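You operate a simulated robot arm through the tools that you are given. There is no shell and no other tool.

Carry out the task below with a simulated robot arm. There is one attempt and no reset: what you move stays moved.

Task
Bag the yellow tray's brown cone and clip it in the yellow press.
Fine: stand the cone on the round plate, slip the clear bag over it; swing the arm out again afterwards. Set down upright: what you pick out.

It is judged by the outcome, as a careful person would: the job done as asked, and still so three seconds after it is handed in. It fails if anything else is knocked over, pushed out of place, dropped, spilled or broken.

Robot
A 6-joint arm with a fingered hand, fixed in place. Base frame: the origin is at the foot of the arm, x ahead of it, y to its left, z up; the work surface is at about z = 80. Readings come in cm, degrees, newtons and seconds.
With the tool pointing down near the work surface it reaches from about 34 to 82 cm from the base axis. Its first joint turns from -166.0 to 166.0 degrees. Payload 4 kg.
The tool frame sits at the grasp point between the pads (the TCP): z along the fingers, y along the line on which they close. The tips reach 2.6 cm beyond it. The gripper opens to 13.2 cm. The gripper's body begins 7.3 cm behind the TCP. The gripper is a hand of 5 fingers: y runs from the thumb to the fingers, the wrist lies at [0, 0, -23.9] in the tool frame, and closing takes about 1.5 s.
Orientation is that of the tool frame in the base frame, as a unit quaternion [w, x, y, z]. With the fingers straight down and closing along the base's y, the tool's x points along the base's -x, its y along +y and its z along -z.

Tools
- The arm moves only by the tool play_rows. Its argument "targets" is a list that holds one entry, the list of rows, each a list of 6 numbers: the shift along the base's x, y, z in units of 30 mm (1.0 is 30 mm), then the turn, a rotation vector about the base's x, y, z in units of 8 degrees (1.0 is 8 degrees). In form: [[[dx, dy, dz, rx, ry, rz], ...]]. A call has 1 to 20 rows; each row shifts and turns the commanded pose from where the row before left it. "claw" is the finger opening in cm, from 0 to 13.2, set as the call begins (left out, the last holds). A call with a number of a shift or a turn outside -1 to 1 is refused whole. Rows are played at 5 a second. More than 5 cm and 8.6 degrees between two rows, or a gripper value outside its range, and nothing of the call is played. Where a pose cannot be reached the arm comes as near as it can. A force on the tool above 40 N (or 10 N above the force at the start of the call, whichever is more), or a blocked arm, ends the call early, and 0.2 s more pass. Each finger travels about 4.5 cm/s and halts on what it meets, pressing with about 23 N; the grip force reading is that of the motor and also rises with nothing between the fingers. The clock runs only during rows and for 0.2 s after the last one: add rows that do not move to give the fingers time. The reply holds the time, the measured pose of the TCP, the force on the tool along the base axes, the opening and the grip force, in the units named above and with some noise, with the torque about the TCP (base axes, N m) and any sound that the robot's microphone picked up.
- Cameras (640 x 400 px; columns grow to the right, rows downward): "scene" is fixed at [39.69, 64.86, 171.65]; the picture's right is [-0.91, -0.40, 0.00], its down [-0.33, 0.76, -0.56] and it looks along [0.23, -0.52, -0.83] (base axes); focal length 243 px, centre (320, 200). "wrist" rides on the gripper at [8.5, 0.2, -9.7] in the tool frame; the picture's right is [-0.02, 1.00, 0.00], its down [-0.75, -0.01, -0.66] and it looks along [-0.66, -0.01, 0.75] (tool axes); focal length 270 px, centre (320, 200). There is no depth. A picture from a camera that has moved, and an enlarged one, comes with that camera's place and axes in the base frame and with its lens.
- camera(camera): a new picture of that camera. It takes no simulated time.
- set_fingers(finger1, finger2, finger3, finger4, thumb_bend): sets how far each is bent, from 0 (flat) to 1 (curled in); at 0.3 the hand is open as for a grip, at 0.7 the pads meet at the TCP. One left out holds its place. A second passes; each finger stops where it meets its share of the squeeze, and holds until it gets a number again. A gripper value or a shape takes the hand back. It gives what a move gives, with no picture; readings hold the bend of each and the force on the fingers (four entries, about 0 where the hand has none), thumb and palm.
- set_grasp(shape): the hand has 5 fingers and takes this shape, open, in about a second: jaw (thumb against the fingers, like two jaws); tri (thumb and two fingers); tip (a fingertip pinch); poke (one finger out to press); point (the index stretched); flat (the hand flat); cup (the hand cupped); fist (a fist). The gripper value then closes the fingers along that shape, each until it touches; the sizes above hold for jaw. It gives what a move gives, with no picture.
- close_up(camera, box): a new picture of the part [left, top, right, bottom] of that camera's present view, enlarged. It takes no simulated time.
- close_job(): hands the job in; it is judged then, once.

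Nothing tells you positions but the pictures and the camera data. Unless the task says otherwise, let go and move clear before handing in.

The tools are called after "Emit:" as name(argument=value, ...) on one line, values as JSON. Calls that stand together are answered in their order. play_rows: Moves the arm, as the interface text tells. Its arguments: {"type":"object","properties":{"targets":{"type":"array"},"claw":{"type":"number"}},"required":["targets"]} The other tools are called the same way: set_grasp (shape) gives the hand a shape; set_fingers (finger1, finger2, finger3, finger4, thumb_bend) moves the fingers one by one; camera (camera) takes a picture; close_up (camera, box) takes an enlarged picture of a part of a camera's view; close_job () hands the job in.

At the start:

```text
clock: 0.0
tcp_pos: [37.79, 3.12, 137.86]
tcp_rot: [0.0, 0.0, 1.0, 0.001]
wrist_force: [-1.1, -0.6, 0.5]
moment: [-0.01, 0.02, -0.02]
width: 13.19
grasp_force: 0.1
shape: jaw
bend: [0.3, 0.3, 0.3, 0.3, 0.3]
finger forces: [0.1, 0.0, 0.0, 0.0, 0.1, 0.1]
```

scene: 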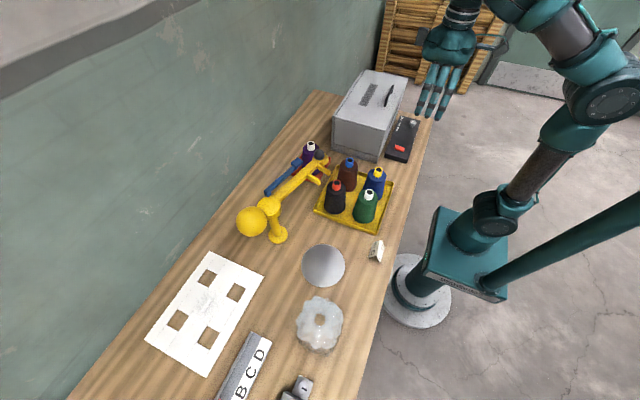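
wrist: 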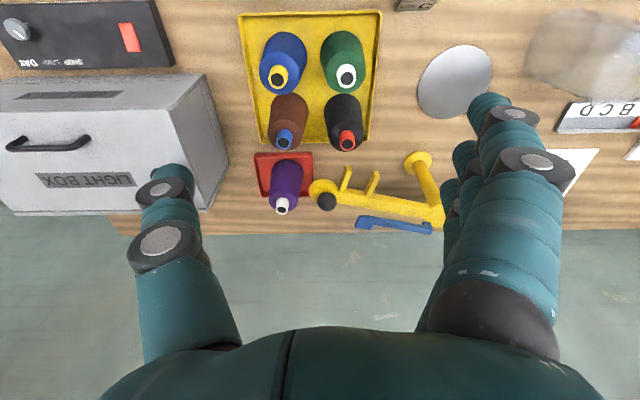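

I see a bench with a yellow tray holding four yarn cones (blue, green, brown, black), a red tray with a purple cone, a yellow swinging arm/press device, a round plate, and a clear bag. I'll look closer before moving.

Emit:
close_up(camera="scene", box=[220, 120, 420, 245])

Emit:
close_up(camera="scene", box=[220, 220, 420, 400])

Emit:
close_up(camera="wrist", box=[220, 0, 460, 240])

Emit:
close_up(camera="wrist", box=[400, 0, 640, 240])

```text
3.20 times, centred on (320, 182) of scene
camera zoom: at [39.69, 64.86, 171.65], right [-0.91, -0.4, 0.0], down [-0.33, 0.76, -0.56], along [0.23, -0.52, -0.83], focal length 777 px, centre (320, 256)
```

zoom: 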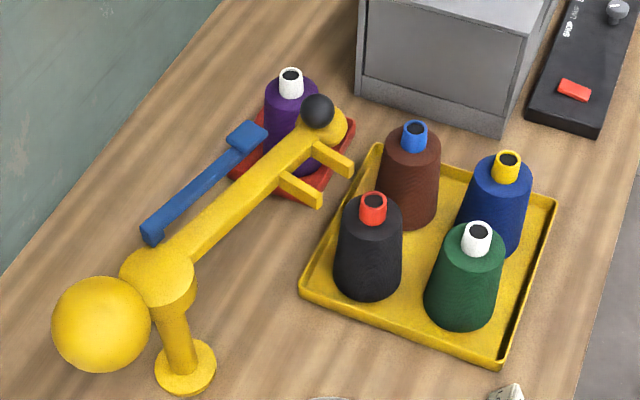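

```text
2.22 times, centred on (320, 310) of scene
camera zoom: at [39.69, 64.86, 171.65], right [-0.91, -0.4, 0.0], down [-0.33, 0.76, -0.56], along [0.23, -0.52, -0.83], focal length 540 px, centre (320, -44)
```

zoom: 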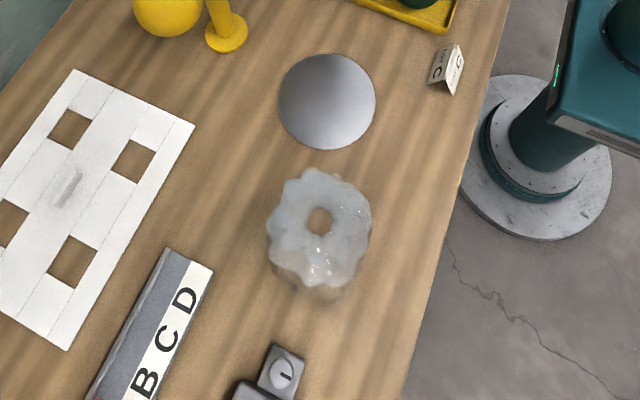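

```text
1.67 times, centred on (340, 120) of wrist
camera zoom: at [29.18, 3.18, 147.39], right [0.02, 1.0, 0.0], down [0.75, -0.02, 0.66], along [0.66, -0.01, -0.75], focal length 450 px, centre (287, 333)
```

zoom: 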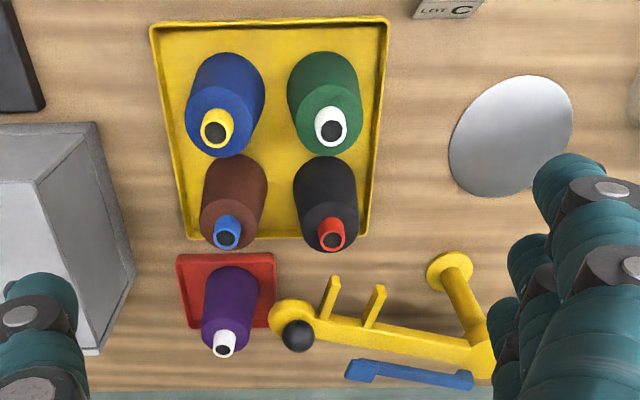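

```text
1.67 times, centred on (520, 120) of wrist
camera zoom: at [29.18, 3.18, 147.39], right [0.02, 1.0, 0.0], down [0.75, -0.02, 0.66], along [0.66, -0.01, -0.75], focal length 450 px, centre (-13, 333)
```

zoom: 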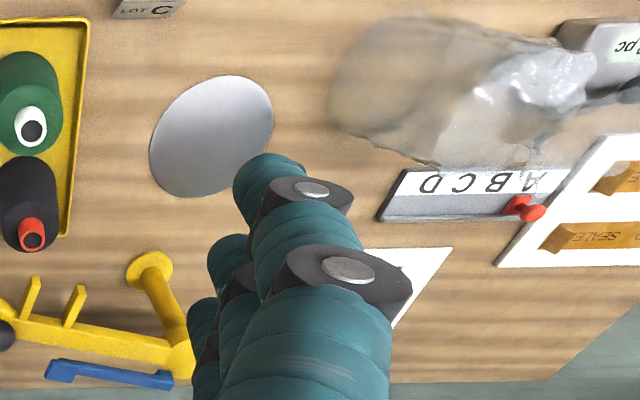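

The brown cone (blue tip) stands in the yellow tray at about x 57, y -5. The plate is near (51.6, 35.3), and the press post near (74, 31) has its arm swung away. I'll move the hand high over the plate to look at the press and bag from another angle.

Emit:
play_rows(targets=[[[0, 1, 0, 0, 0, 0], [0, 1, 0, 0, 0, 0], [0, 1, 0, 0, 0, 0], [0, 1, 0, 0, 0, 0], [0, 1, 0, 0, 0, 0], [0, 1, 0, 0, 0, 0], [0, 1, 0, 0, 0, 0], [0, 1, 0, 0, 0, 0], [0, 1, 0, 0, 0, 0], [0, 0, 0, 0, 0, 0]]])

Emit:
camera(camera="wrist")

Emit:
close_up(camera="wrist", box=[100, 0, 420, 200])

Emit:
close_up(camera="wrist", box=[320, 0, 640, 200])

```text
clock: 2.2
tcp_pos: [37.32, 29.91, 136.54]
tcp_rot: [0.001, 0.0, 1.0, 0.001]
wrist_force: [0.2, 0.4, 0.3]
moment: [-0.01, 0.0, 0.0]
width: 13.17
grasp_force: 0.0
shape: jaw
bend: [0.3, 0.3, 0.3, 0.3, 0.3]
finger forces: [0.0, 0.0, 0.0, 0.0, 0.0, 0.0]
out of reach, approached as far as the arm can: row 8, 9
```

```text
taken
camera wrist: at [28.79, 29.92, 146.13], right [0.02, 1.0, 0.0], down [0.75, -0.02, 0.66], along [0.66, -0.01, -0.75], focal length 270 px, centre (320, 200)
```

wrist: 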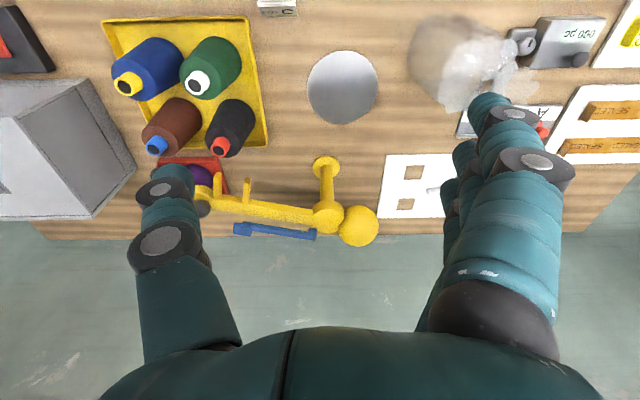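

```text
2.00 times, centred on (260, 100) of wrist
camera zoom: at [28.79, 29.92, 146.13], right [0.02, 1.0, 0.0], down [0.75, -0.02, 0.66], along [0.66, -0.01, -0.75], focal length 541 px, centre (440, 400)
```

zoom: 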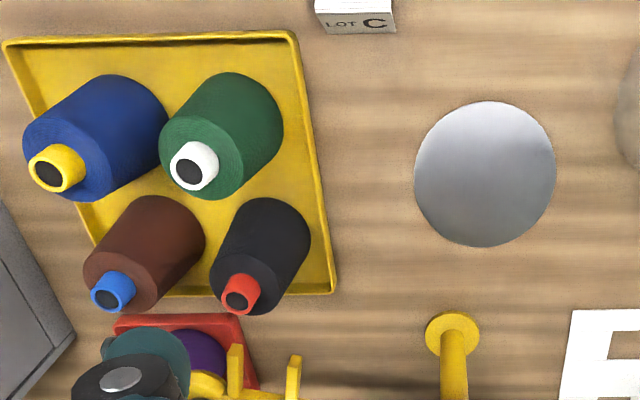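

```text
2.00 times, centred on (480, 100) of wrist
camera zoom: at [28.79, 29.92, 146.13], right [0.02, 1.0, 0.0], down [0.75, -0.02, 0.66], along [0.66, -0.01, -0.75], focal length 541 px, centre (0, 400)
```

zoom: 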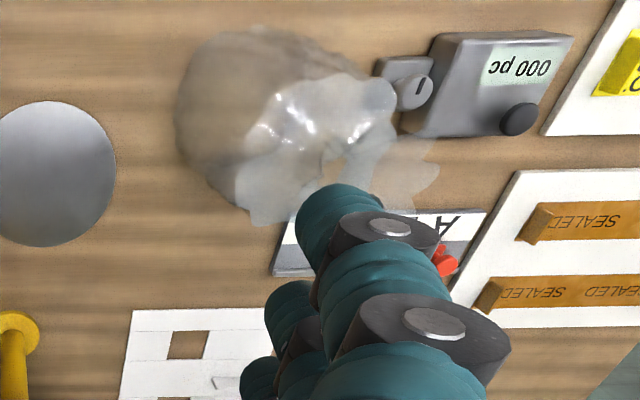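

I can see the press better now: a post, a horizontal arm with two prongs, a ball counterweight, a black knob, and a blue bar next to the arm. I'll zoom in further on it and on the bag.

Emit:
close_up(camera="scene", box=[230, 130, 342, 200])

Emit:
close_up(camera="scene", box=[230, 180, 342, 250])

Emit:
close_up(camera="wrist", box=[190, 140, 390, 260])

Emit:
close_up(camera="scene", box=[270, 280, 370, 370])

```text
5.71 times, centred on (286, 165) of scene
camera zoom: at [39.69, 64.86, 171.65], right [-0.91, -0.4, 0.0], down [-0.33, 0.76, -0.56], along [0.23, -0.52, -0.83], focal length 1387 px, centre (514, 400)
```

zoom: 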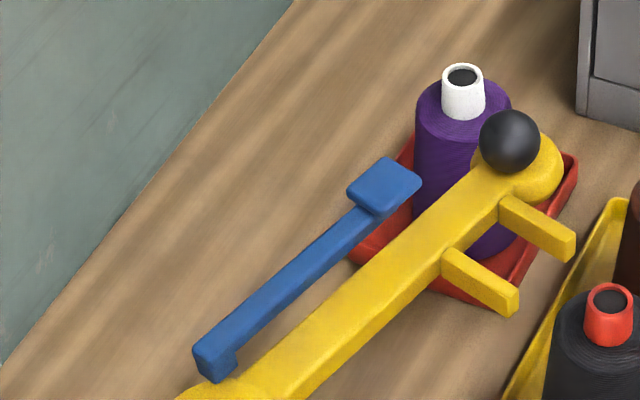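

```text
5.71 times, centred on (286, 215) of scene
camera zoom: at [39.69, 64.86, 171.65], right [-0.91, -0.4, 0.0], down [-0.33, 0.76, -0.56], along [0.23, -0.52, -0.83], focal length 1387 px, centre (514, 114)
```

zoom: 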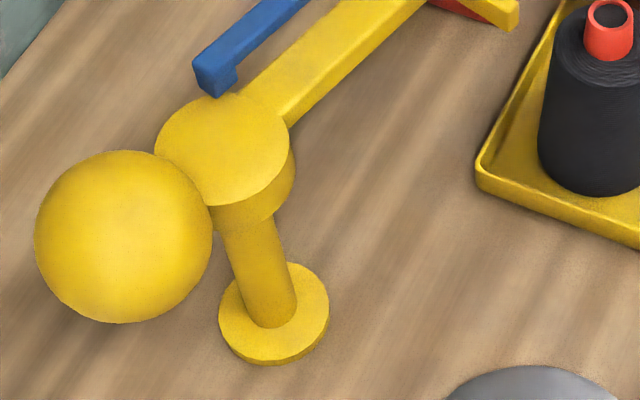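

```text
3.20 times, centred on (290, 200) of wrist
camera zoom: at [28.79, 29.92, 146.13], right [0.02, 1.0, 0.0], down [0.75, -0.02, 0.66], along [0.66, -0.01, -0.75], focal length 865 px, centre (416, 200)
```

zoom: 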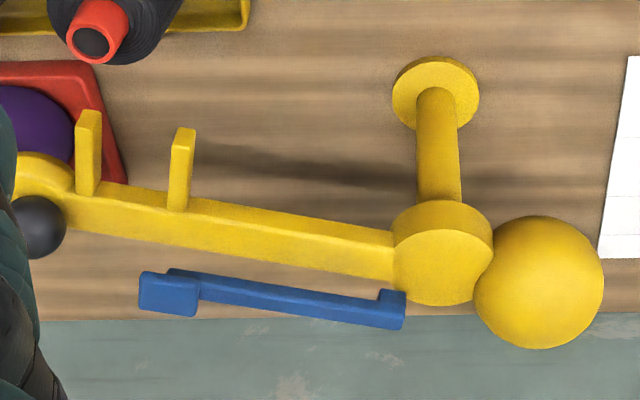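

```text
4.44 times, centred on (320, 325) of scene
camera zoom: at [39.69, 64.86, 171.65], right [-0.91, -0.4, 0.0], down [-0.33, 0.76, -0.56], along [0.23, -0.52, -0.83], focal length 1079 px, centre (320, -356)
```

zoom: 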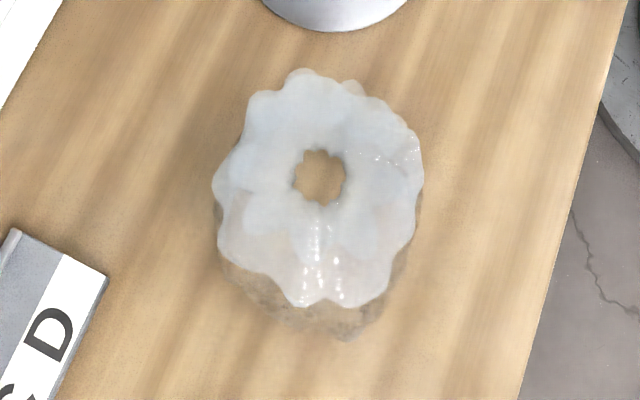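

The bag looks like a standing sleeve with a narrow neck and a ruffled top. The press has a blue lever beside its arm. I'll tilt the hand for a more level view of the press heights and the bag's profile.

Emit:
play_rows(targets=[[[1, 0, 0, 0, -1, 0], [1, 0, 0, 0, -1, 0], [1, 0, -0.5, 0, -1, 0], [1, 0, -1, 0, -1, 0], [0, 0, -1, 0, -0.5, 0], [0, 0, -1, 0, 0, 0], [0, 0, 0, 0, 0, 0]]])

Emit:
camera(camera="wrist")

Emit:
camera(camera="scene")

```text
clock: 3.8
tcp_pos: [53.46, 33.32, 134.06]
tcp_rot: [0.307, -0.001, 0.952, 0.0]
wrist_force: [-0.8, 0.5, -0.4]
moment: [-0.01, 0.02, 0.0]
width: 13.18
grasp_force: 0.1
shape: jaw
bend: [0.3, 0.3, 0.3, 0.3, 0.3]
finger forces: [0.0, 0.1, 0.0, 0.0, 0.1, 0.1]
out of reach, approached as far as the arm can: row 4, 5, 6
```

```text
taken
camera wrist: at [40.84, 33.48, 136.94], right [0.02, 1.0, 0.01], down [0.22, -0.01, 0.97], along [0.97, -0.01, -0.22], focal length 270 px, centre (320, 200)
```

wrist: 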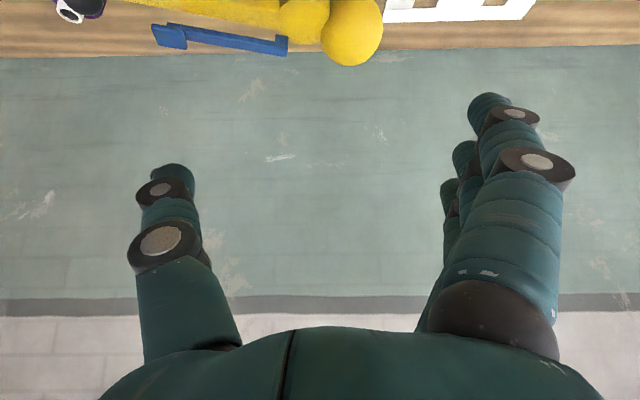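

```text
taken
```

scene: 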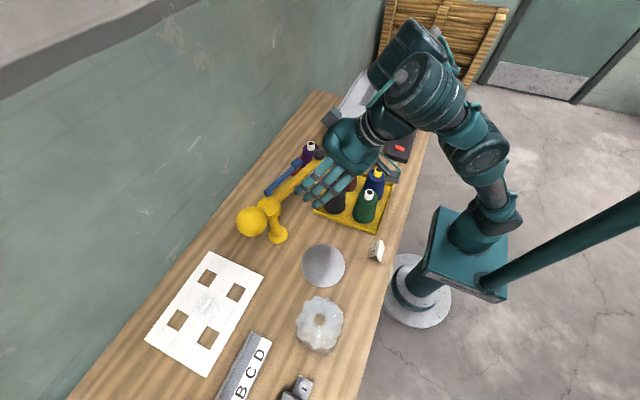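

The tilted pose was partly out of reach. I'll go back to tool-down and lower, then yaw the hand so the camera looks along the bench.

Emit:
play_rows(targets=[[[0, 0, 0, 0, 1, 0], [0, 0, 0, 0, 1, 0], [0, 0, 0, 0, 1, 0], [0, 0, 0, 0, 1, 0], [0, 0, 0, 0, 0.5, 0], [0, 0, 0, 0, 0, 0]]])

Emit:
camera(camera="wrist")

```text
clock: 5.2
tcp_pos: [50.72, 31.89, 130.01]
tcp_rot: [0.001, 0.0, 1.0, 0.0]
wrist_force: [-0.2, 0.0, -0.7]
moment: [-0.01, -0.03, 0.04]
width: 13.21
grasp_force: 0.1
shape: jaw
bend: [0.3, 0.3, 0.3, 0.3, 0.3]
finger forces: [0.0, 0.1, 0.0, 0.0, 0.1, 0.0]
out of reach, approached as far as the arm can: row 3, 4, 5
```

```text
taken
camera wrist: at [42.17, 31.96, 139.59], right [0.02, 1.0, 0.0], down [0.75, -0.02, 0.66], along [0.66, -0.01, -0.75], focal length 270 px, centre (320, 200)
```

wrist: 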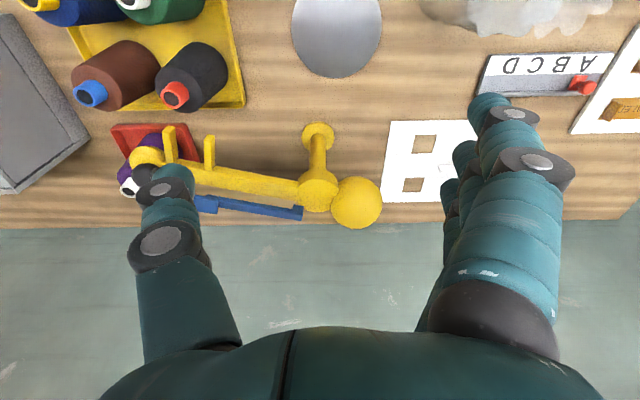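

Still slightly out of reach up high. I'll descend to about z 112 and yaw to view the bag from the side.

Emit:
play_rows(targets=[[[0, 0, -1, 0, 0, 0], [0, 0, -1, 0, 0, 0], [0, 0, -1, 0, 0, 1], [-0.5, 0, -1, 0, 0, 1], [-0.5, 0, 0, 0, 0, 1], [0, 0, 0, 0, 0, 1], [0, 0, 0, 0, 0, 1], [0, 0, 0, 0, 0, 1], [0, 0, 0, 0, 0, 1], [0, 0, 0, 0, 0, 1], [0, 0, 0, 0, 0, 1], [0, 0, 0, 0, 0, 1], [0, 0, 0, 0, 0, 1], [0, 0, 0, 0, 0, 0]]])

Emit:
camera(camera="wrist")

Emit:
camera(camera="scene")

```text
clock: 8.2
tcp_pos: [47.7, 31.83, 118.15]
tcp_rot: [-0.001, -0.695, 0.719, 0.0]
wrist_force: [-0.2, -0.1, 0.2]
moment: [0.02, 0.0, 0.01]
width: 13.2
grasp_force: 0.1
shape: jaw
bend: [0.3, 0.3, 0.3, 0.3, 0.3]
finger forces: [0.1, 0.0, 0.0, 0.0, 0.0, 0.0]
```

```text
taken
camera wrist: at [47.19, 23.34, 127.67], right [-1.0, 0.05, 0.0], down [0.04, 0.75, 0.66], along [0.03, 0.66, -0.75], focal length 270 px, centre (320, 200)
```

wrist: 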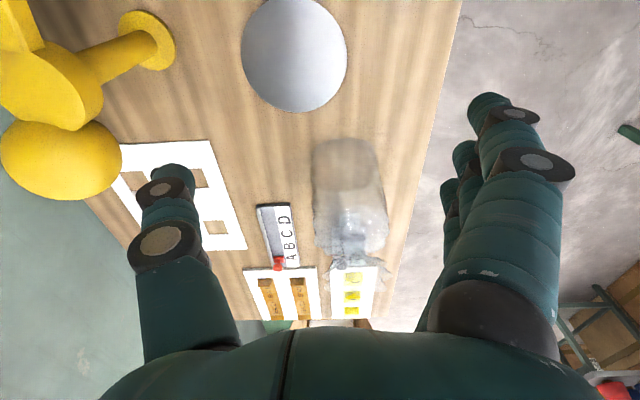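

```text
taken
```

scene: 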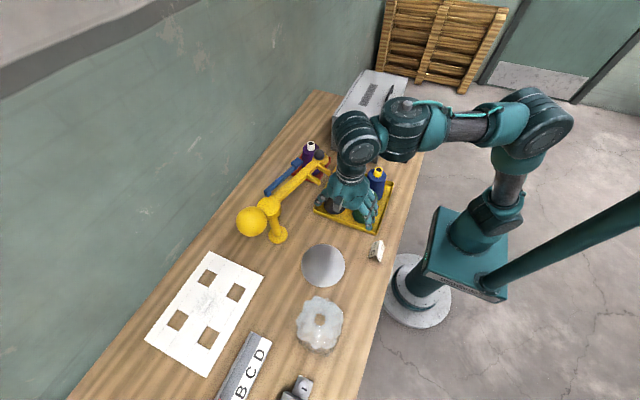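

Emit:
close_up(camera="wrist", box=[240, 110, 440, 310])

Emit:
close_up(camera="wrist", box=[0, 0, 200, 210])

```text
2.00 times, centred on (340, 210) of wrist
camera zoom: at [47.19, 23.34, 127.67], right [-1.0, 0.05, 0.0], down [0.04, 0.75, 0.66], along [0.03, 0.66, -0.75], focal length 541 px, centre (280, 180)
```

zoom: 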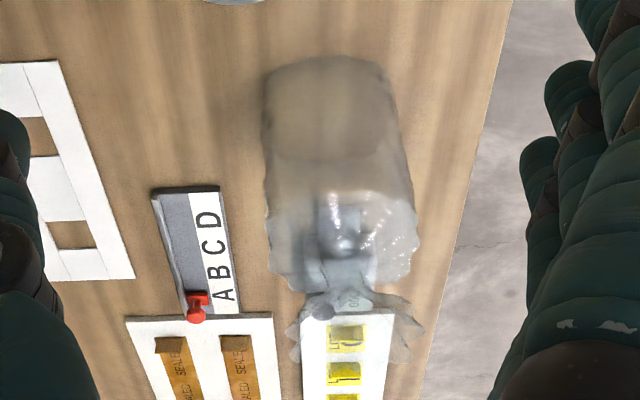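

```text
1.90 times, centred on (100, 105) of wrist
camera zoom: at [47.19, 23.34, 127.67], right [-1.0, 0.05, 0.0], down [0.04, 0.75, 0.66], along [0.03, 0.66, -0.75], focal length 515 px, centre (739, 381)
```

zoom: 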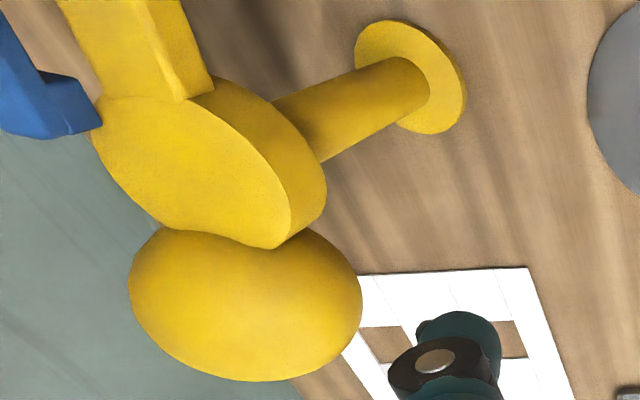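

The bag is about 13 cm wide with a gathered neck near z 104, centred around (43.7, 56). The brown cone's tip is near (57.3, -4.6, 96). I'll turn the hand to a 45° yaw, which keeps clear of the neighbouring cones, and move high above the brown cone.

Emit:
play_rows(targets=[[[0, -1, 0, 0, 0, -1], [0, -1, 0, 0, 0, -1], [0, -1, 0, 0, 0, -1], [0, -1, 0, 0, 0, -1], [0, -1, 0, 0, 0, -1], [0, -1, 0, 0, 0, -0.4], [0, -1, 0, 0, 0, 0], [0.2, -1, 0, 0, 0, 0], [1, -1, 0, 0, 0, 0], [1, -1, 0, 0, 0, 0], [1, -1, 0, 0, 0, 0], [0, -1, 0, 0, 0, 0], [0, -0.15, 0, 0, 0, 0], [0, 0, 0, 0, 0, 0]]])

Emit:
camera(camera="wrist")

Emit:
camera(camera="scene")

```text
clock: 11.2
tcp_pos: [57.29, -4.59, 117.86]
tcp_rot: [0.0, -0.381, 0.924, 0.001]
wrist_force: [-0.5, -0.2, -0.3]
moment: [0.01, -0.04, 0.0]
width: 13.21
grasp_force: 0.0
shape: jaw
bend: [0.3, 0.3, 0.3, 0.3, 0.3]
finger forces: [0.0, 0.1, 0.1, 0.1, 0.1, 0.1]
```

```text
taken
camera wrist: at [51.08, -10.48, 127.54], right [-0.69, 0.72, 0.0], down [0.55, 0.52, 0.66], along [0.48, 0.46, -0.75], focal length 270 px, centre (320, 200)
```

wrist: 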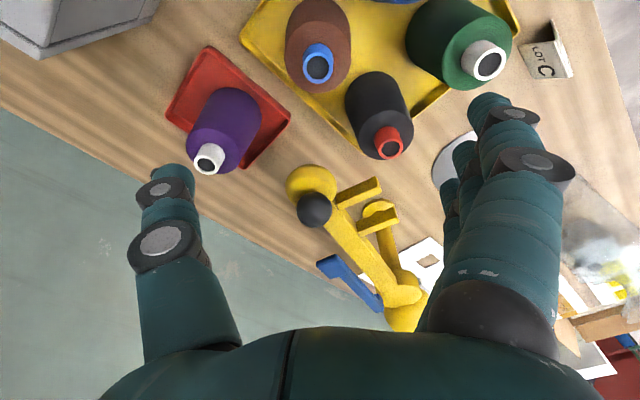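

```text
taken
```

scene: 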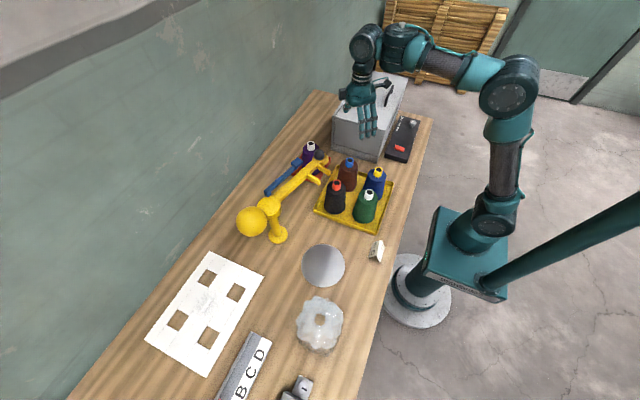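

Emit:
close_up(camera="wrist", box=[230, 0, 430, 125])

Emit:
close_up(camera="wrist", box=[270, 150, 450, 330])

Emit:
close_up(camera="scene", box=[300, 140, 420, 240])

```text
3.20 times, centred on (330, 62) of wrist
camera zoom: at [51.08, -10.48, 127.54], right [-0.69, 0.72, 0.0], down [0.55, 0.52, 0.66], along [0.48, 0.46, -0.75], focal length 865 px, centre (288, 640)
```

zoom: 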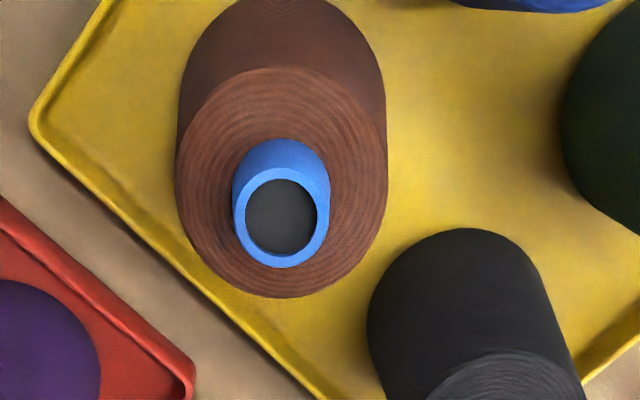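

```text
2.22 times, centred on (360, 240) of wrist
camera zoom: at [51.08, -10.48, 127.54], right [-0.69, 0.72, 0.0], down [0.55, 0.52, 0.66], along [0.48, 0.46, -0.75], focal length 601 px, centre (231, 111)
```

zoom: 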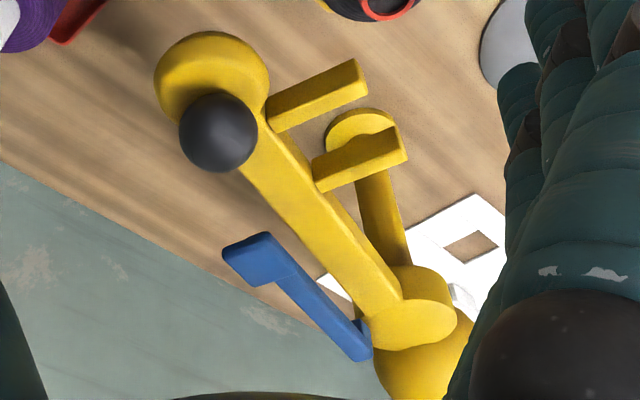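

```text
4.00 times, centred on (360, 190) of scene
camera zoom: at [39.69, 64.86, 171.65], right [-0.91, -0.4, 0.0], down [-0.33, 0.76, -0.56], along [0.23, -0.52, -0.83], focal length 971 px, centre (160, 240)
```

zoom: 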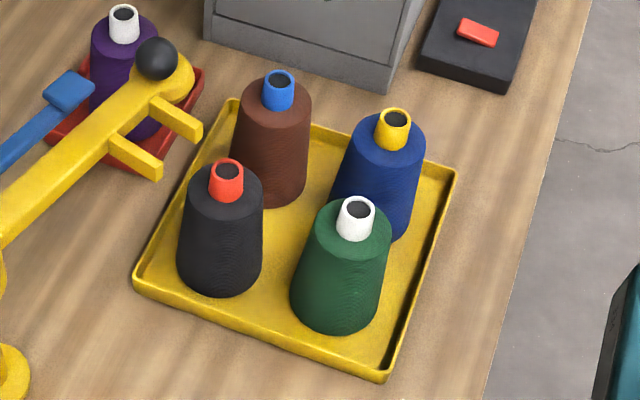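

The cone tip lines up at (57.4, -4.7), right under the hand. I'll narrow the opening to 10.5 cm and descend partway to check clearance.

Emit:
play_rows(targets=[[[0, 0, -1, 0, 0, 0], [0, 0, -1, 0, 0, 0], [0, 0, -1, 0, 0, 0], [0, 0, -1, 0, 0, 0], [0, 0, -1, 0, 0, 0], [0, 0, 0, 0, 0, 0]]], claw=10.5)

Emit:
camera(camera="wrist")

Emit:
close_up(camera="scene", box=[280, 110, 440, 240])

```text
clock: 12.6
tcp_pos: [57.34, -4.58, 102.86]
tcp_rot: [0.0, -0.381, 0.925, 0.001]
wrist_force: [0.5, 1.4, 0.5]
moment: [0.0, 0.02, -0.03]
width: 10.51
grasp_force: 0.1
shape: jaw
bend: [0.59, 0.59, 0.59, 0.59, 0.55]
finger forces: [0.1, 0.0, 0.1, 0.0, 0.0, 0.0]
```

```text
taken
camera wrist: at [51.11, -10.41, 112.43], right [-0.69, 0.72, 0.0], down [0.55, 0.52, 0.66], along [0.48, 0.46, -0.75], focal length 270 px, centre (320, 200)
```

wrist: 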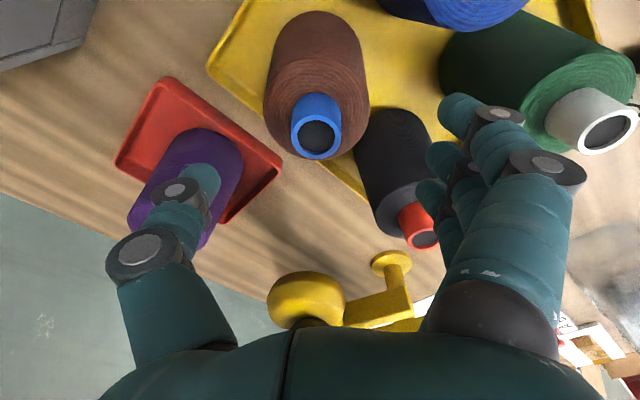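

```text
3.08 times, centred on (360, 175) of scene
camera zoom: at [39.69, 64.86, 171.65], right [-0.91, -0.4, 0.0], down [-0.33, 0.76, -0.56], along [0.23, -0.52, -0.83], focal length 747 px, centre (197, 277)
```

zoom: 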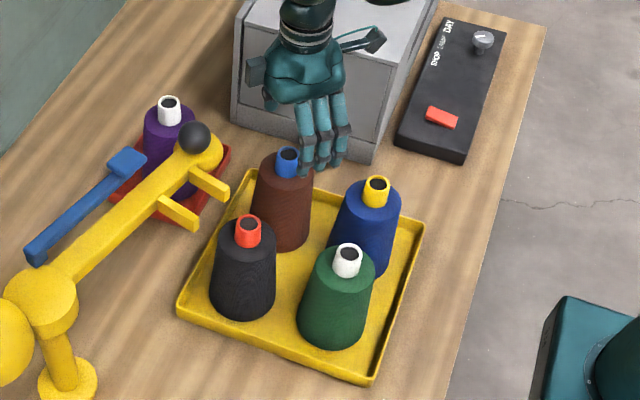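

Alignment still holds with fingers clear of the neighbours. Descending to grip height at about z 91.

Emit:
play_rows(targets=[[[0, 0, -0.6, 0, 0, 0], [0, 0, -0.6, 0, 0, 0], [0, 0, -0.6, 0, 0, 0], [0, 0, -0.6, 0, 0, 0], [0, 0, -0.6, 0, 0, 0], [0, 0, -0.6, 0, 0, 0], [0, 0, -0.3, 0, 0, 0], [0, 0, 0, 0, 0, 0]]])

Emit:
camera(camera="wrist")

Emit:
close_up(camera="scene", box=[280, 110, 440, 240])

```text
clock: 14.4
tcp_pos: [57.48, -4.57, 91.23]
tcp_rot: [0.0, -0.381, 0.925, 0.001]
wrist_force: [-0.3, 0.4, -0.1]
moment: [0.01, -0.01, 0.03]
width: 10.51
grasp_force: 0.1
shape: jaw
bend: [0.59, 0.59, 0.59, 0.59, 0.55]
finger forces: [0.0, 0.0, 0.1, 0.0, 0.1, 0.1]
```

```text
taken
camera wrist: at [51.19, -10.51, 100.96], right [-0.69, 0.72, 0.0], down [0.55, 0.52, 0.66], along [0.48, 0.46, -0.75], focal length 270 px, centre (320, 200)
```

wrist: 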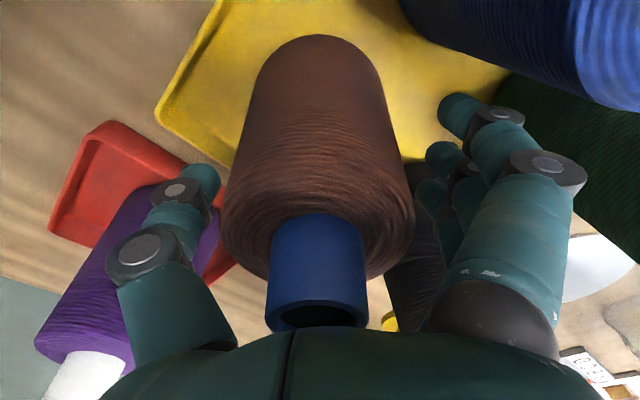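

```text
3.08 times, centred on (360, 175) of scene
camera zoom: at [39.69, 64.86, 171.65], right [-0.91, -0.4, 0.0], down [-0.33, 0.76, -0.56], along [0.23, -0.52, -0.83], focal length 747 px, centre (197, 277)
```

zoom: 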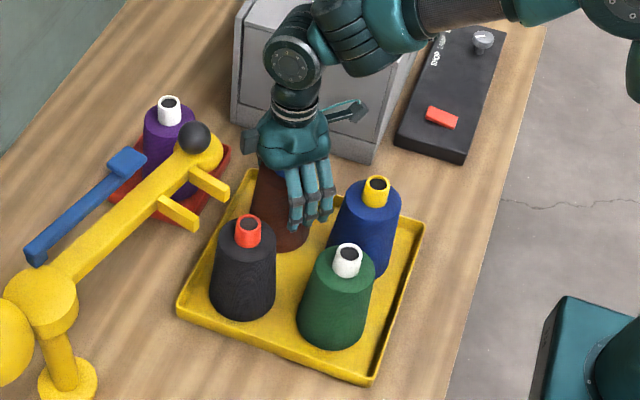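

The cone sits well centred between thumb and fingers. Closing the grip now.

Emit:
play_rows(targets=[[[0, 0, 0, 0, 0, 0], [0, 0, 0, 0, 0, 0], [0, 0, 0, 0, 0, 0], [0, 0, 0, 0, 0, 0], [0, 0, 0, 0, 0, 0], [0, 0, 0, 0, 0, 0], [0, 0, 0, 0, 0, 0], [0, 0, 0, 0, 0, 0]]], claw=4)

Emit:
camera(camera="wrist")

```text
clock: 16.2
tcp_pos: [57.39, -4.58, 91.44]
tcp_rot: [0.0, -0.381, 0.925, 0.001]
wrist_force: [2.0, -0.5, -0.5]
moment: [-0.07, -0.03, 0.02]
width: 6.79
grasp_force: 22.7
shape: jaw
bend: [0.73, 0.72, 0.72, 0.74, 0.7]
finger forces: [4.6, 4.7, 4.8, 4.2, 21.0, 0.1]
```

```text
taken
camera wrist: at [51.2, -10.52, 100.99], right [-0.69, 0.72, 0.0], down [0.55, 0.52, 0.66], along [0.48, 0.46, -0.75], focal length 270 px, centre (320, 200)
```

wrist: 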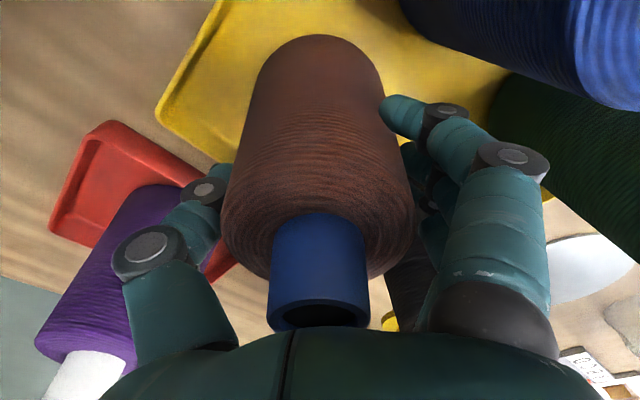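

The grip holds at 22.7 N on the cone. I'll lift it straight up a little and check.

Emit:
play_rows(targets=[[[0, 0, 0.3, 0, 0, 0], [0, 0, 0.4, 0, 0, 0], [0, 0, 0.5, 0, 0, 0], [0, 0, 0.5, 0, 0, 0], [0, 0, 0, 0, 0, 0]]])

Emit:
camera(camera="wrist")

Emit:
close_up(camera="scene", box=[280, 110, 440, 240])

```text
clock: 17.4
tcp_pos: [57.34, -4.5, 96.68]
tcp_rot: [-0.001, -0.381, 0.925, 0.001]
wrist_force: [-0.3, -1.0, -5.0]
moment: [0.02, -0.01, 0.02]
width: 6.76
grasp_force: 22.9
shape: jaw
bend: [0.73, 0.72, 0.72, 0.74, 0.7]
finger forces: [5.0, 5.4, 5.2, 4.5, 20.6, 0.0]
```

```text
taken
camera wrist: at [51.12, -10.26, 106.15], right [-0.69, 0.72, 0.0], down [0.55, 0.52, 0.66], along [0.48, 0.46, -0.75], focal length 270 px, centre (320, 200)
```

wrist: 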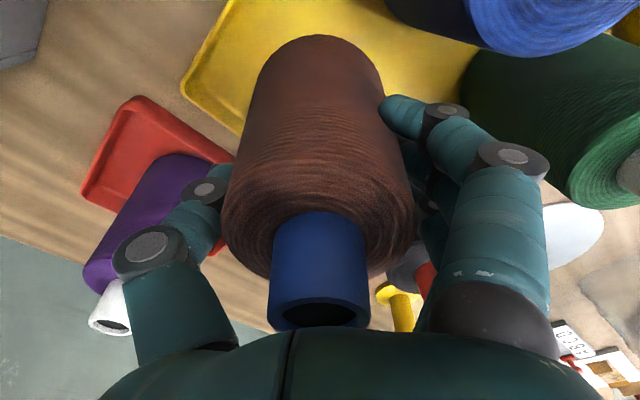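

```text
3.08 times, centred on (360, 175) of scene
camera zoom: at [39.69, 64.86, 171.65], right [-0.91, -0.4, 0.0], down [-0.33, 0.76, -0.56], along [0.23, -0.52, -0.83], focal length 747 px, centre (197, 277)
```

zoom: 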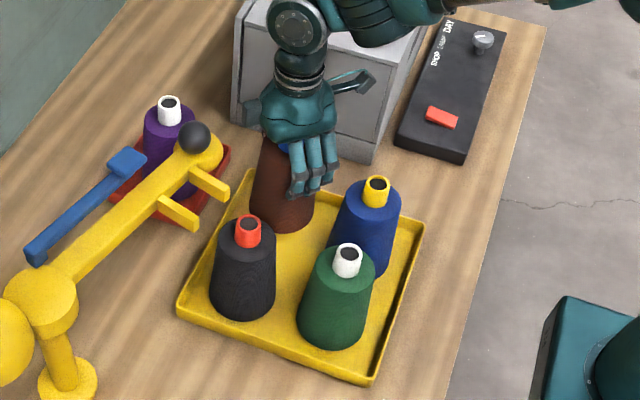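

The cone is held firmly and upright, with about 5 N of weight. Lifting it higher, then moving toward the robot side and across to above the plate.

Emit:
play_rows(targets=[[[0, 0, 0.6, 0, 0, 0], [0, 0, 0.8, 0, 0, 0], [0, 0, 0.8, 0, 0, 0], [0, 0, 0.8, 0, 0, 0], [0, 0, 0.8, 0, 0, 0], [0, 0, 0.8, 0, 0, 0], [0, 0, 0.8, 0, 0, 0], [0, 0, 0.4, 0, 0, 0], [-0.5, 0, 0, 0, 0, 0], [-0.8, 0, 0, 0, 0, 0], [-0.8, 0, 0, 0, 0, 0], [-0.4, 0, 0, 0, 0, 0], [0, 0, 0, 0, 0, 0]]])

Emit:
camera(camera="scene")

```text
clock: 20.2
tcp_pos: [49.85, -4.59, 113.92]
tcp_rot: [0.0, -0.381, 0.925, 0.0]
wrist_force: [0.1, 0.2, -6.3]
moment: [0.03, -0.02, 0.01]
width: 6.8
grasp_force: 22.7
shape: jaw
bend: [0.73, 0.72, 0.72, 0.74, 0.7]
finger forces: [5.4, 5.3, 5.5, 4.8, 20.8, 0.0]
```

```text
taken
```

scene: 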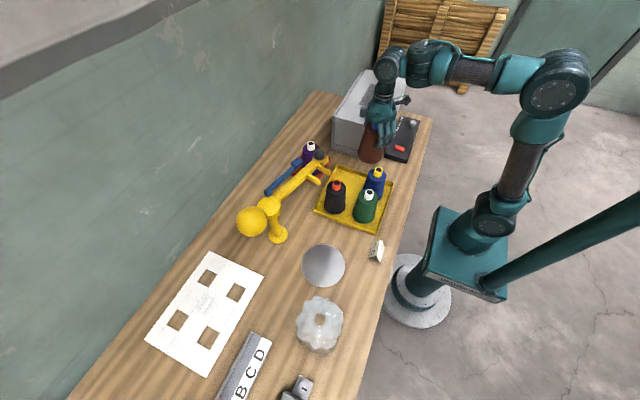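

Clear path. Moving along +y to above the plate.

Emit:
play_rows(targets=[[[0, 0.5, 0, 0, 0, 0], [0, 0.8, 0, 0, 0, 0], [0, 0.9, 0, 0, 0, 0], [0, 0.9, 0, 0, 0, 0], [0, 0.9, 0, 0, 0, 0], [0, 0.9, 0, 0, 0, 0], [0, 0.9, 0, 0, 0, 0], [0, 0.9, 0, 0, 0, 0], [0, 0.9, 0, 0, 0, 0], [0, 0.9, 0, 0, 0, 0], [0.08, 0.9, 0, 0, 0, 0], [0.1, 0.9, 0, 0, 0, 0], [0.1, 0.9, 0, 0, 0, 0], [0.1, 0.9, 0, 0, 0, 0], [0.1, 0.7, 0, 0, 0, 0], [0.1, 0.33, 0, 0, 0, 0], [0, 0, 0, 0, 0, 0]]])

Emit:
camera(camera="wrist")

Emit:
camera(camera="scene")

```text
clock: 23.8
tcp_pos: [51.51, 34.6, 113.91]
tcp_rot: [-0.001, -0.381, 0.924, 0.001]
wrist_force: [0.3, 0.2, -4.2]
moment: [0.01, -0.02, 0.0]
width: 6.81
grasp_force: 22.4
shape: jaw
bend: [0.73, 0.72, 0.72, 0.74, 0.7]
finger forces: [5.7, 5.4, 5.6, 5.4, 20.4, 0.0]
```

```text
taken
camera wrist: at [45.3, 28.81, 123.55], right [-0.69, 0.72, 0.0], down [0.55, 0.52, 0.66], along [0.48, 0.45, -0.75], focal length 270 px, centre (320, 200)
```

wrist: 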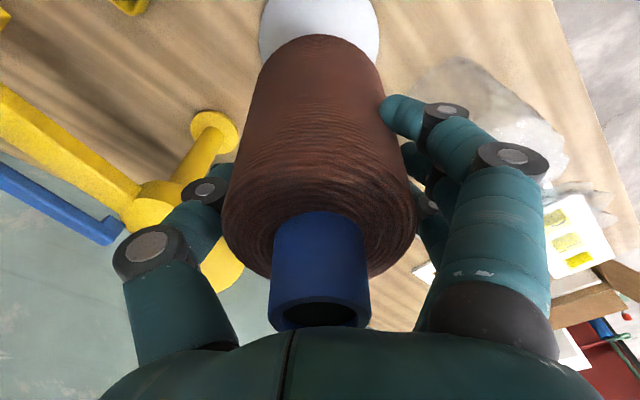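

```text
taken
```

scene: 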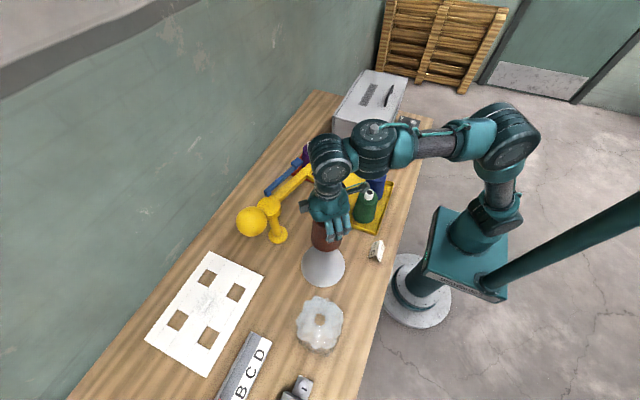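

The cone is above the plate, laterally centred. I'll nudge +0.5 cm in y and lower to just above the plate.

Emit:
play_rows(targets=[[[0.03, 0.15, -0.5, 0, 0, 0], [0, 0, -0.8, 0, 0, 0], [0, 0, -0.8, 0, 0, 0], [0, 0, -0.8, 0, 0, 0], [0, 0, -0.8, 0, 0, 0], [0, 0, -0.8, 0, 0, 0], [0, 0, -0.8, 0, 0, 0], [0, 0, -0.6, 0, 0, 0], [0, 0, -0.4, 0, 0, 0], [0, 0, -0.3, 0, 0, 0], [0, 0, 0, 0, 0, 0]]])

Emit:
camera(camera="wrist")

Emit:
close_up(camera="scene", box=[260, 190, 390, 300])

```text
clock: 26.2
tcp_pos: [51.66, 35.39, 93.99]
tcp_rot: [-0.001, -0.381, 0.925, 0.0]
wrist_force: [-0.1, 0.2, -5.7]
moment: [-0.01, 0.01, -0.01]
width: 6.77
grasp_force: 23.0
shape: jaw
bend: [0.73, 0.72, 0.72, 0.74, 0.7]
finger forces: [5.6, 5.5, 5.5, 5.5, 20.3, 0.0]
```

```text
taken
camera wrist: at [45.48, 29.41, 103.64], right [-0.69, 0.72, 0.0], down [0.55, 0.52, 0.66], along [0.48, 0.45, -0.75], focal length 270 px, centre (320, 200)
```

wrist: 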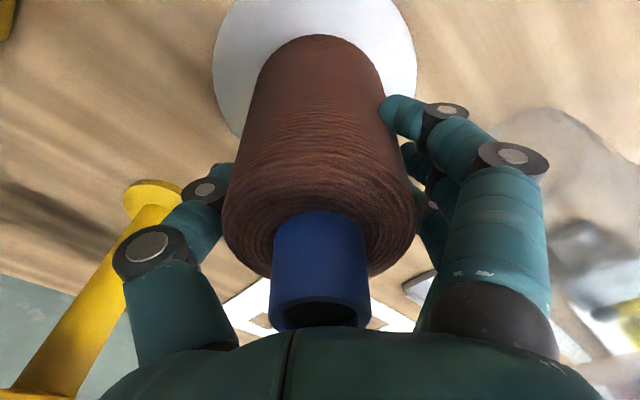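

```text
3.64 times, centred on (325, 245) of scene
camera zoom: at [39.69, 64.86, 171.65], right [-0.91, -0.4, 0.0], down [-0.33, 0.76, -0.56], along [0.23, -0.52, -0.83], focal length 883 px, centre (302, 36)
```

zoom: 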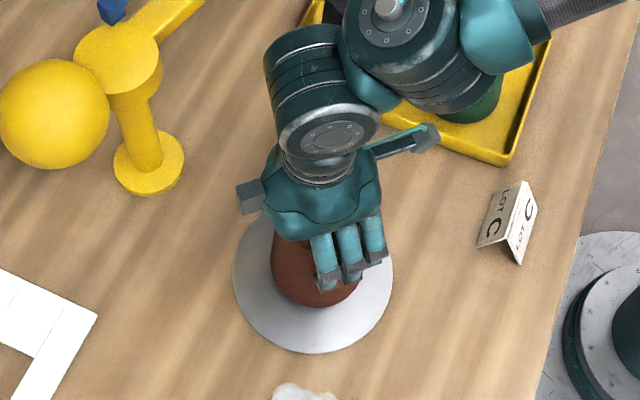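

The cone hovers just above the plate and nearly centred. I'll make a tiny correction and lower in small steps, watching the force.

Emit:
play_rows(targets=[[[0.1, -0.06, -0.2, 0, 0, 0], [0, 0, -0.15, 0, 0, 0], [0, 0, -0.15, 0, 0, 0], [0, 0, 0, 0, 0, 0]]])

```text
clock: 27.2
tcp_pos: [51.79, 35.1, 92.52]
tcp_rot: [-0.001, -0.381, 0.925, 0.001]
wrist_force: [0.3, 0.3, -5.7]
moment: [-0.01, 0.01, -0.01]
width: 6.76
grasp_force: 23.1
shape: jaw
bend: [0.73, 0.72, 0.72, 0.74, 0.7]
finger forces: [5.5, 5.5, 5.4, 5.4, 20.4, 0.0]
```

Emit:
play_rows(targets=[[[0, 0, -0.1, 0, 0, 0], [0, 0, -0.1, 0, 0, 0], [0, 0, 0, 0, 0, 0]]])

```text
clock: 28.0
tcp_pos: [51.98, 35.16, 91.92]
tcp_rot: [0.0, -0.38, 0.925, 0.0]
wrist_force: [0.6, 0.3, -5.7]
moment: [0.0, 0.01, 0.01]
width: 6.78
grasp_force: 23.0
shape: jaw
bend: [0.73, 0.72, 0.72, 0.74, 0.7]
finger forces: [5.5, 5.5, 5.5, 5.5, 20.3, 0.0]
```

No contact yet at z 91.9; the force reading is steady. Continuing down in small steps.

Emit:
play_rows(targets=[[[0, 0, -0.07, 0, 0, 0], [0, 0, -0.07, 0, 0, 0], [0, 0, 0, 0, 0, 0]]])

Emit:
close_up(camera="scene", box=[290, 230, 360, 295])

```text
clock: 28.8
tcp_pos: [51.93, 35.13, 91.63]
tcp_rot: [0.001, -0.382, 0.924, 0.001]
wrist_force: [1.4, 1.3, 4.4]
moment: [0.04, 0.09, 0.01]
width: 6.77
grasp_force: 23.0
shape: jaw
bend: [0.74, 0.72, 0.72, 0.74, 0.7]
finger forces: [6.1, 5.6, 5.5, 6.1, 21.6, 0.0]
```

```text
6.15 times, centred on (325, 262) of scene
camera zoom: at [39.69, 64.86, 171.65], right [-0.91, -0.4, 0.0], down [-0.33, 0.76, -0.56], along [0.23, -0.52, -0.83], focal length 1494 px, centre (289, -185)
```

zoom: 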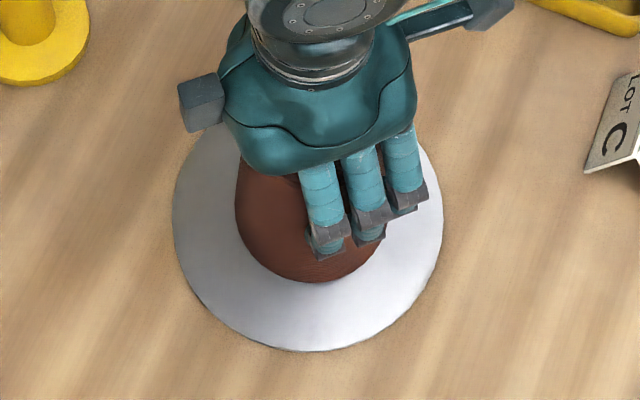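

Contact with the plate: the cone's weight is now carried and there is about 4 N of upward force. Opening the fingers to release.

Emit:
play_rows(targets=[[[0, 0, 0, 0, 0, 0], [0, 0, 0, 0, 0, 0], [0, 0, 0, 0, 0, 0], [0, 0, 0, 0, 0, 0], [0, 0, 0, 0, 0, 0], [0, 0, 0, 0, 0, 0]]], claw=11)

Emit:
camera(camera="wrist")

```text
clock: 30.2
tcp_pos: [52.0, 35.08, 91.51]
tcp_rot: [0.0, -0.382, 0.924, 0.001]
wrist_force: [-0.9, -0.1, 0.1]
moment: [0.02, -0.01, 0.0]
width: 10.99
grasp_force: 0.0
shape: jaw
bend: [0.56, 0.56, 0.56, 0.56, 0.52]
finger forces: [0.1, 0.0, 0.1, 0.0, 0.0, 0.0]
```

```text
taken
camera wrist: at [45.73, 29.24, 101.15], right [-0.69, 0.72, 0.0], down [0.55, 0.52, 0.66], along [0.48, 0.46, -0.75], focal length 270 px, centre (320, 200)
```

wrist: 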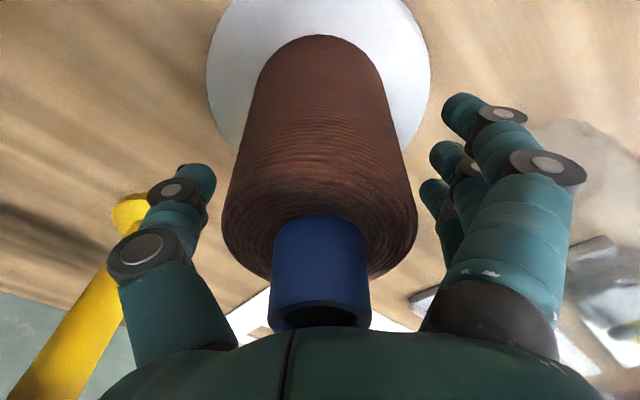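

Released and standing. I'll raise straight up and check the result.

Emit:
play_rows(targets=[[[0, 0, 0.4, 0, 0, 0], [0, 0, 0.8, 0, 0, 0], [0, 0, 1, 0, 0, 0], [0, 0, 1, 0, 0, 0], [0, 0, 1, 0, 0, 0], [0, 0, 1, 0, 0, 0], [0, 0, 1, 0, 0, 0], [0, 0, 1, 0, 0, 0], [0, 0, 1, 0, 0, 0], [0, 0, 0.6, 0, 0, 0], [0, 0, 0, 0, 0, 0]]])

Emit:
camera(camera="wrist")

Emit:
close_up(camera="wrist", box=[230, 0, 430, 125])

Emit:
camera(camera="scene")

```text
clock: 32.6
tcp_pos: [52.12, 34.86, 117.89]
tcp_rot: [-0.001, -0.381, 0.924, 0.0]
wrist_force: [0.6, 0.0, 0.5]
moment: [0.0, -0.03, -0.01]
width: 10.95
grasp_force: 0.0
shape: jaw
bend: [0.56, 0.56, 0.56, 0.56, 0.52]
finger forces: [0.1, 0.0, 0.1, 0.0, 0.1, 0.1]
```

```text
taken
camera wrist: at [45.9, 29.0, 127.5], right [-0.69, 0.72, 0.0], down [0.55, 0.52, 0.66], along [0.48, 0.46, -0.75], focal length 270 px, centre (320, 200)
```

wrist: 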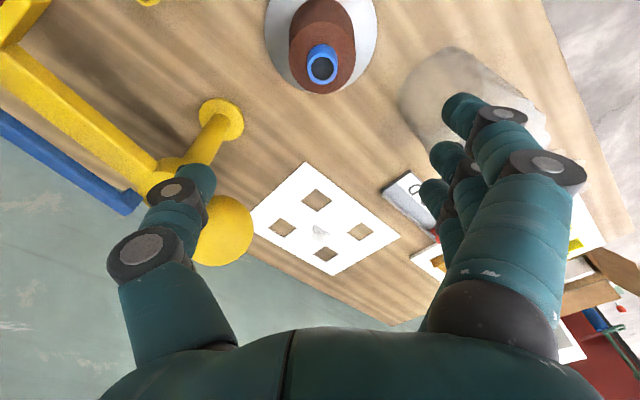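

```text
3.20 times, centred on (330, 62) of wrist
camera zoom: at [45.9, 29.0, 127.5], right [-0.69, 0.72, 0.0], down [0.55, 0.52, 0.66], along [0.48, 0.46, -0.75], focal length 865 px, centre (288, 640)
```

zoom: 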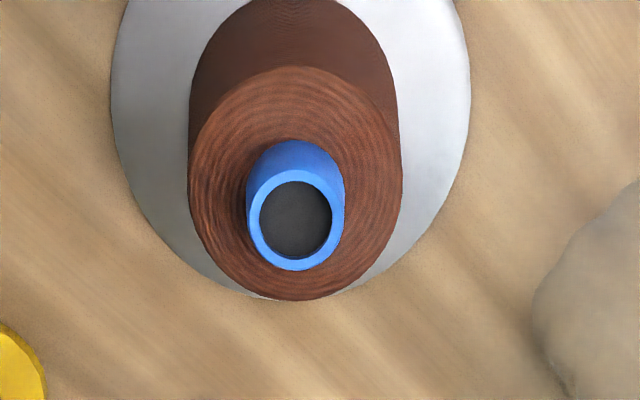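

```text
taken
```

scene: 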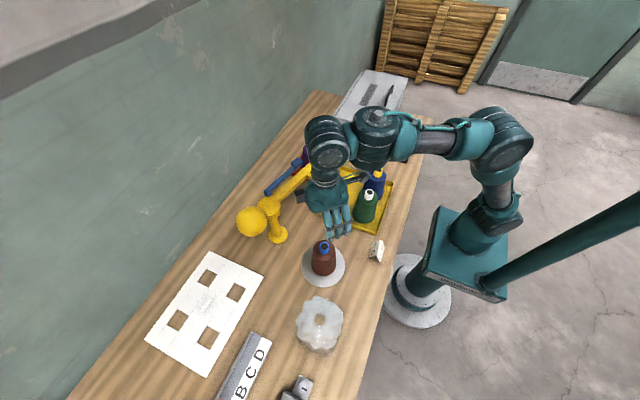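

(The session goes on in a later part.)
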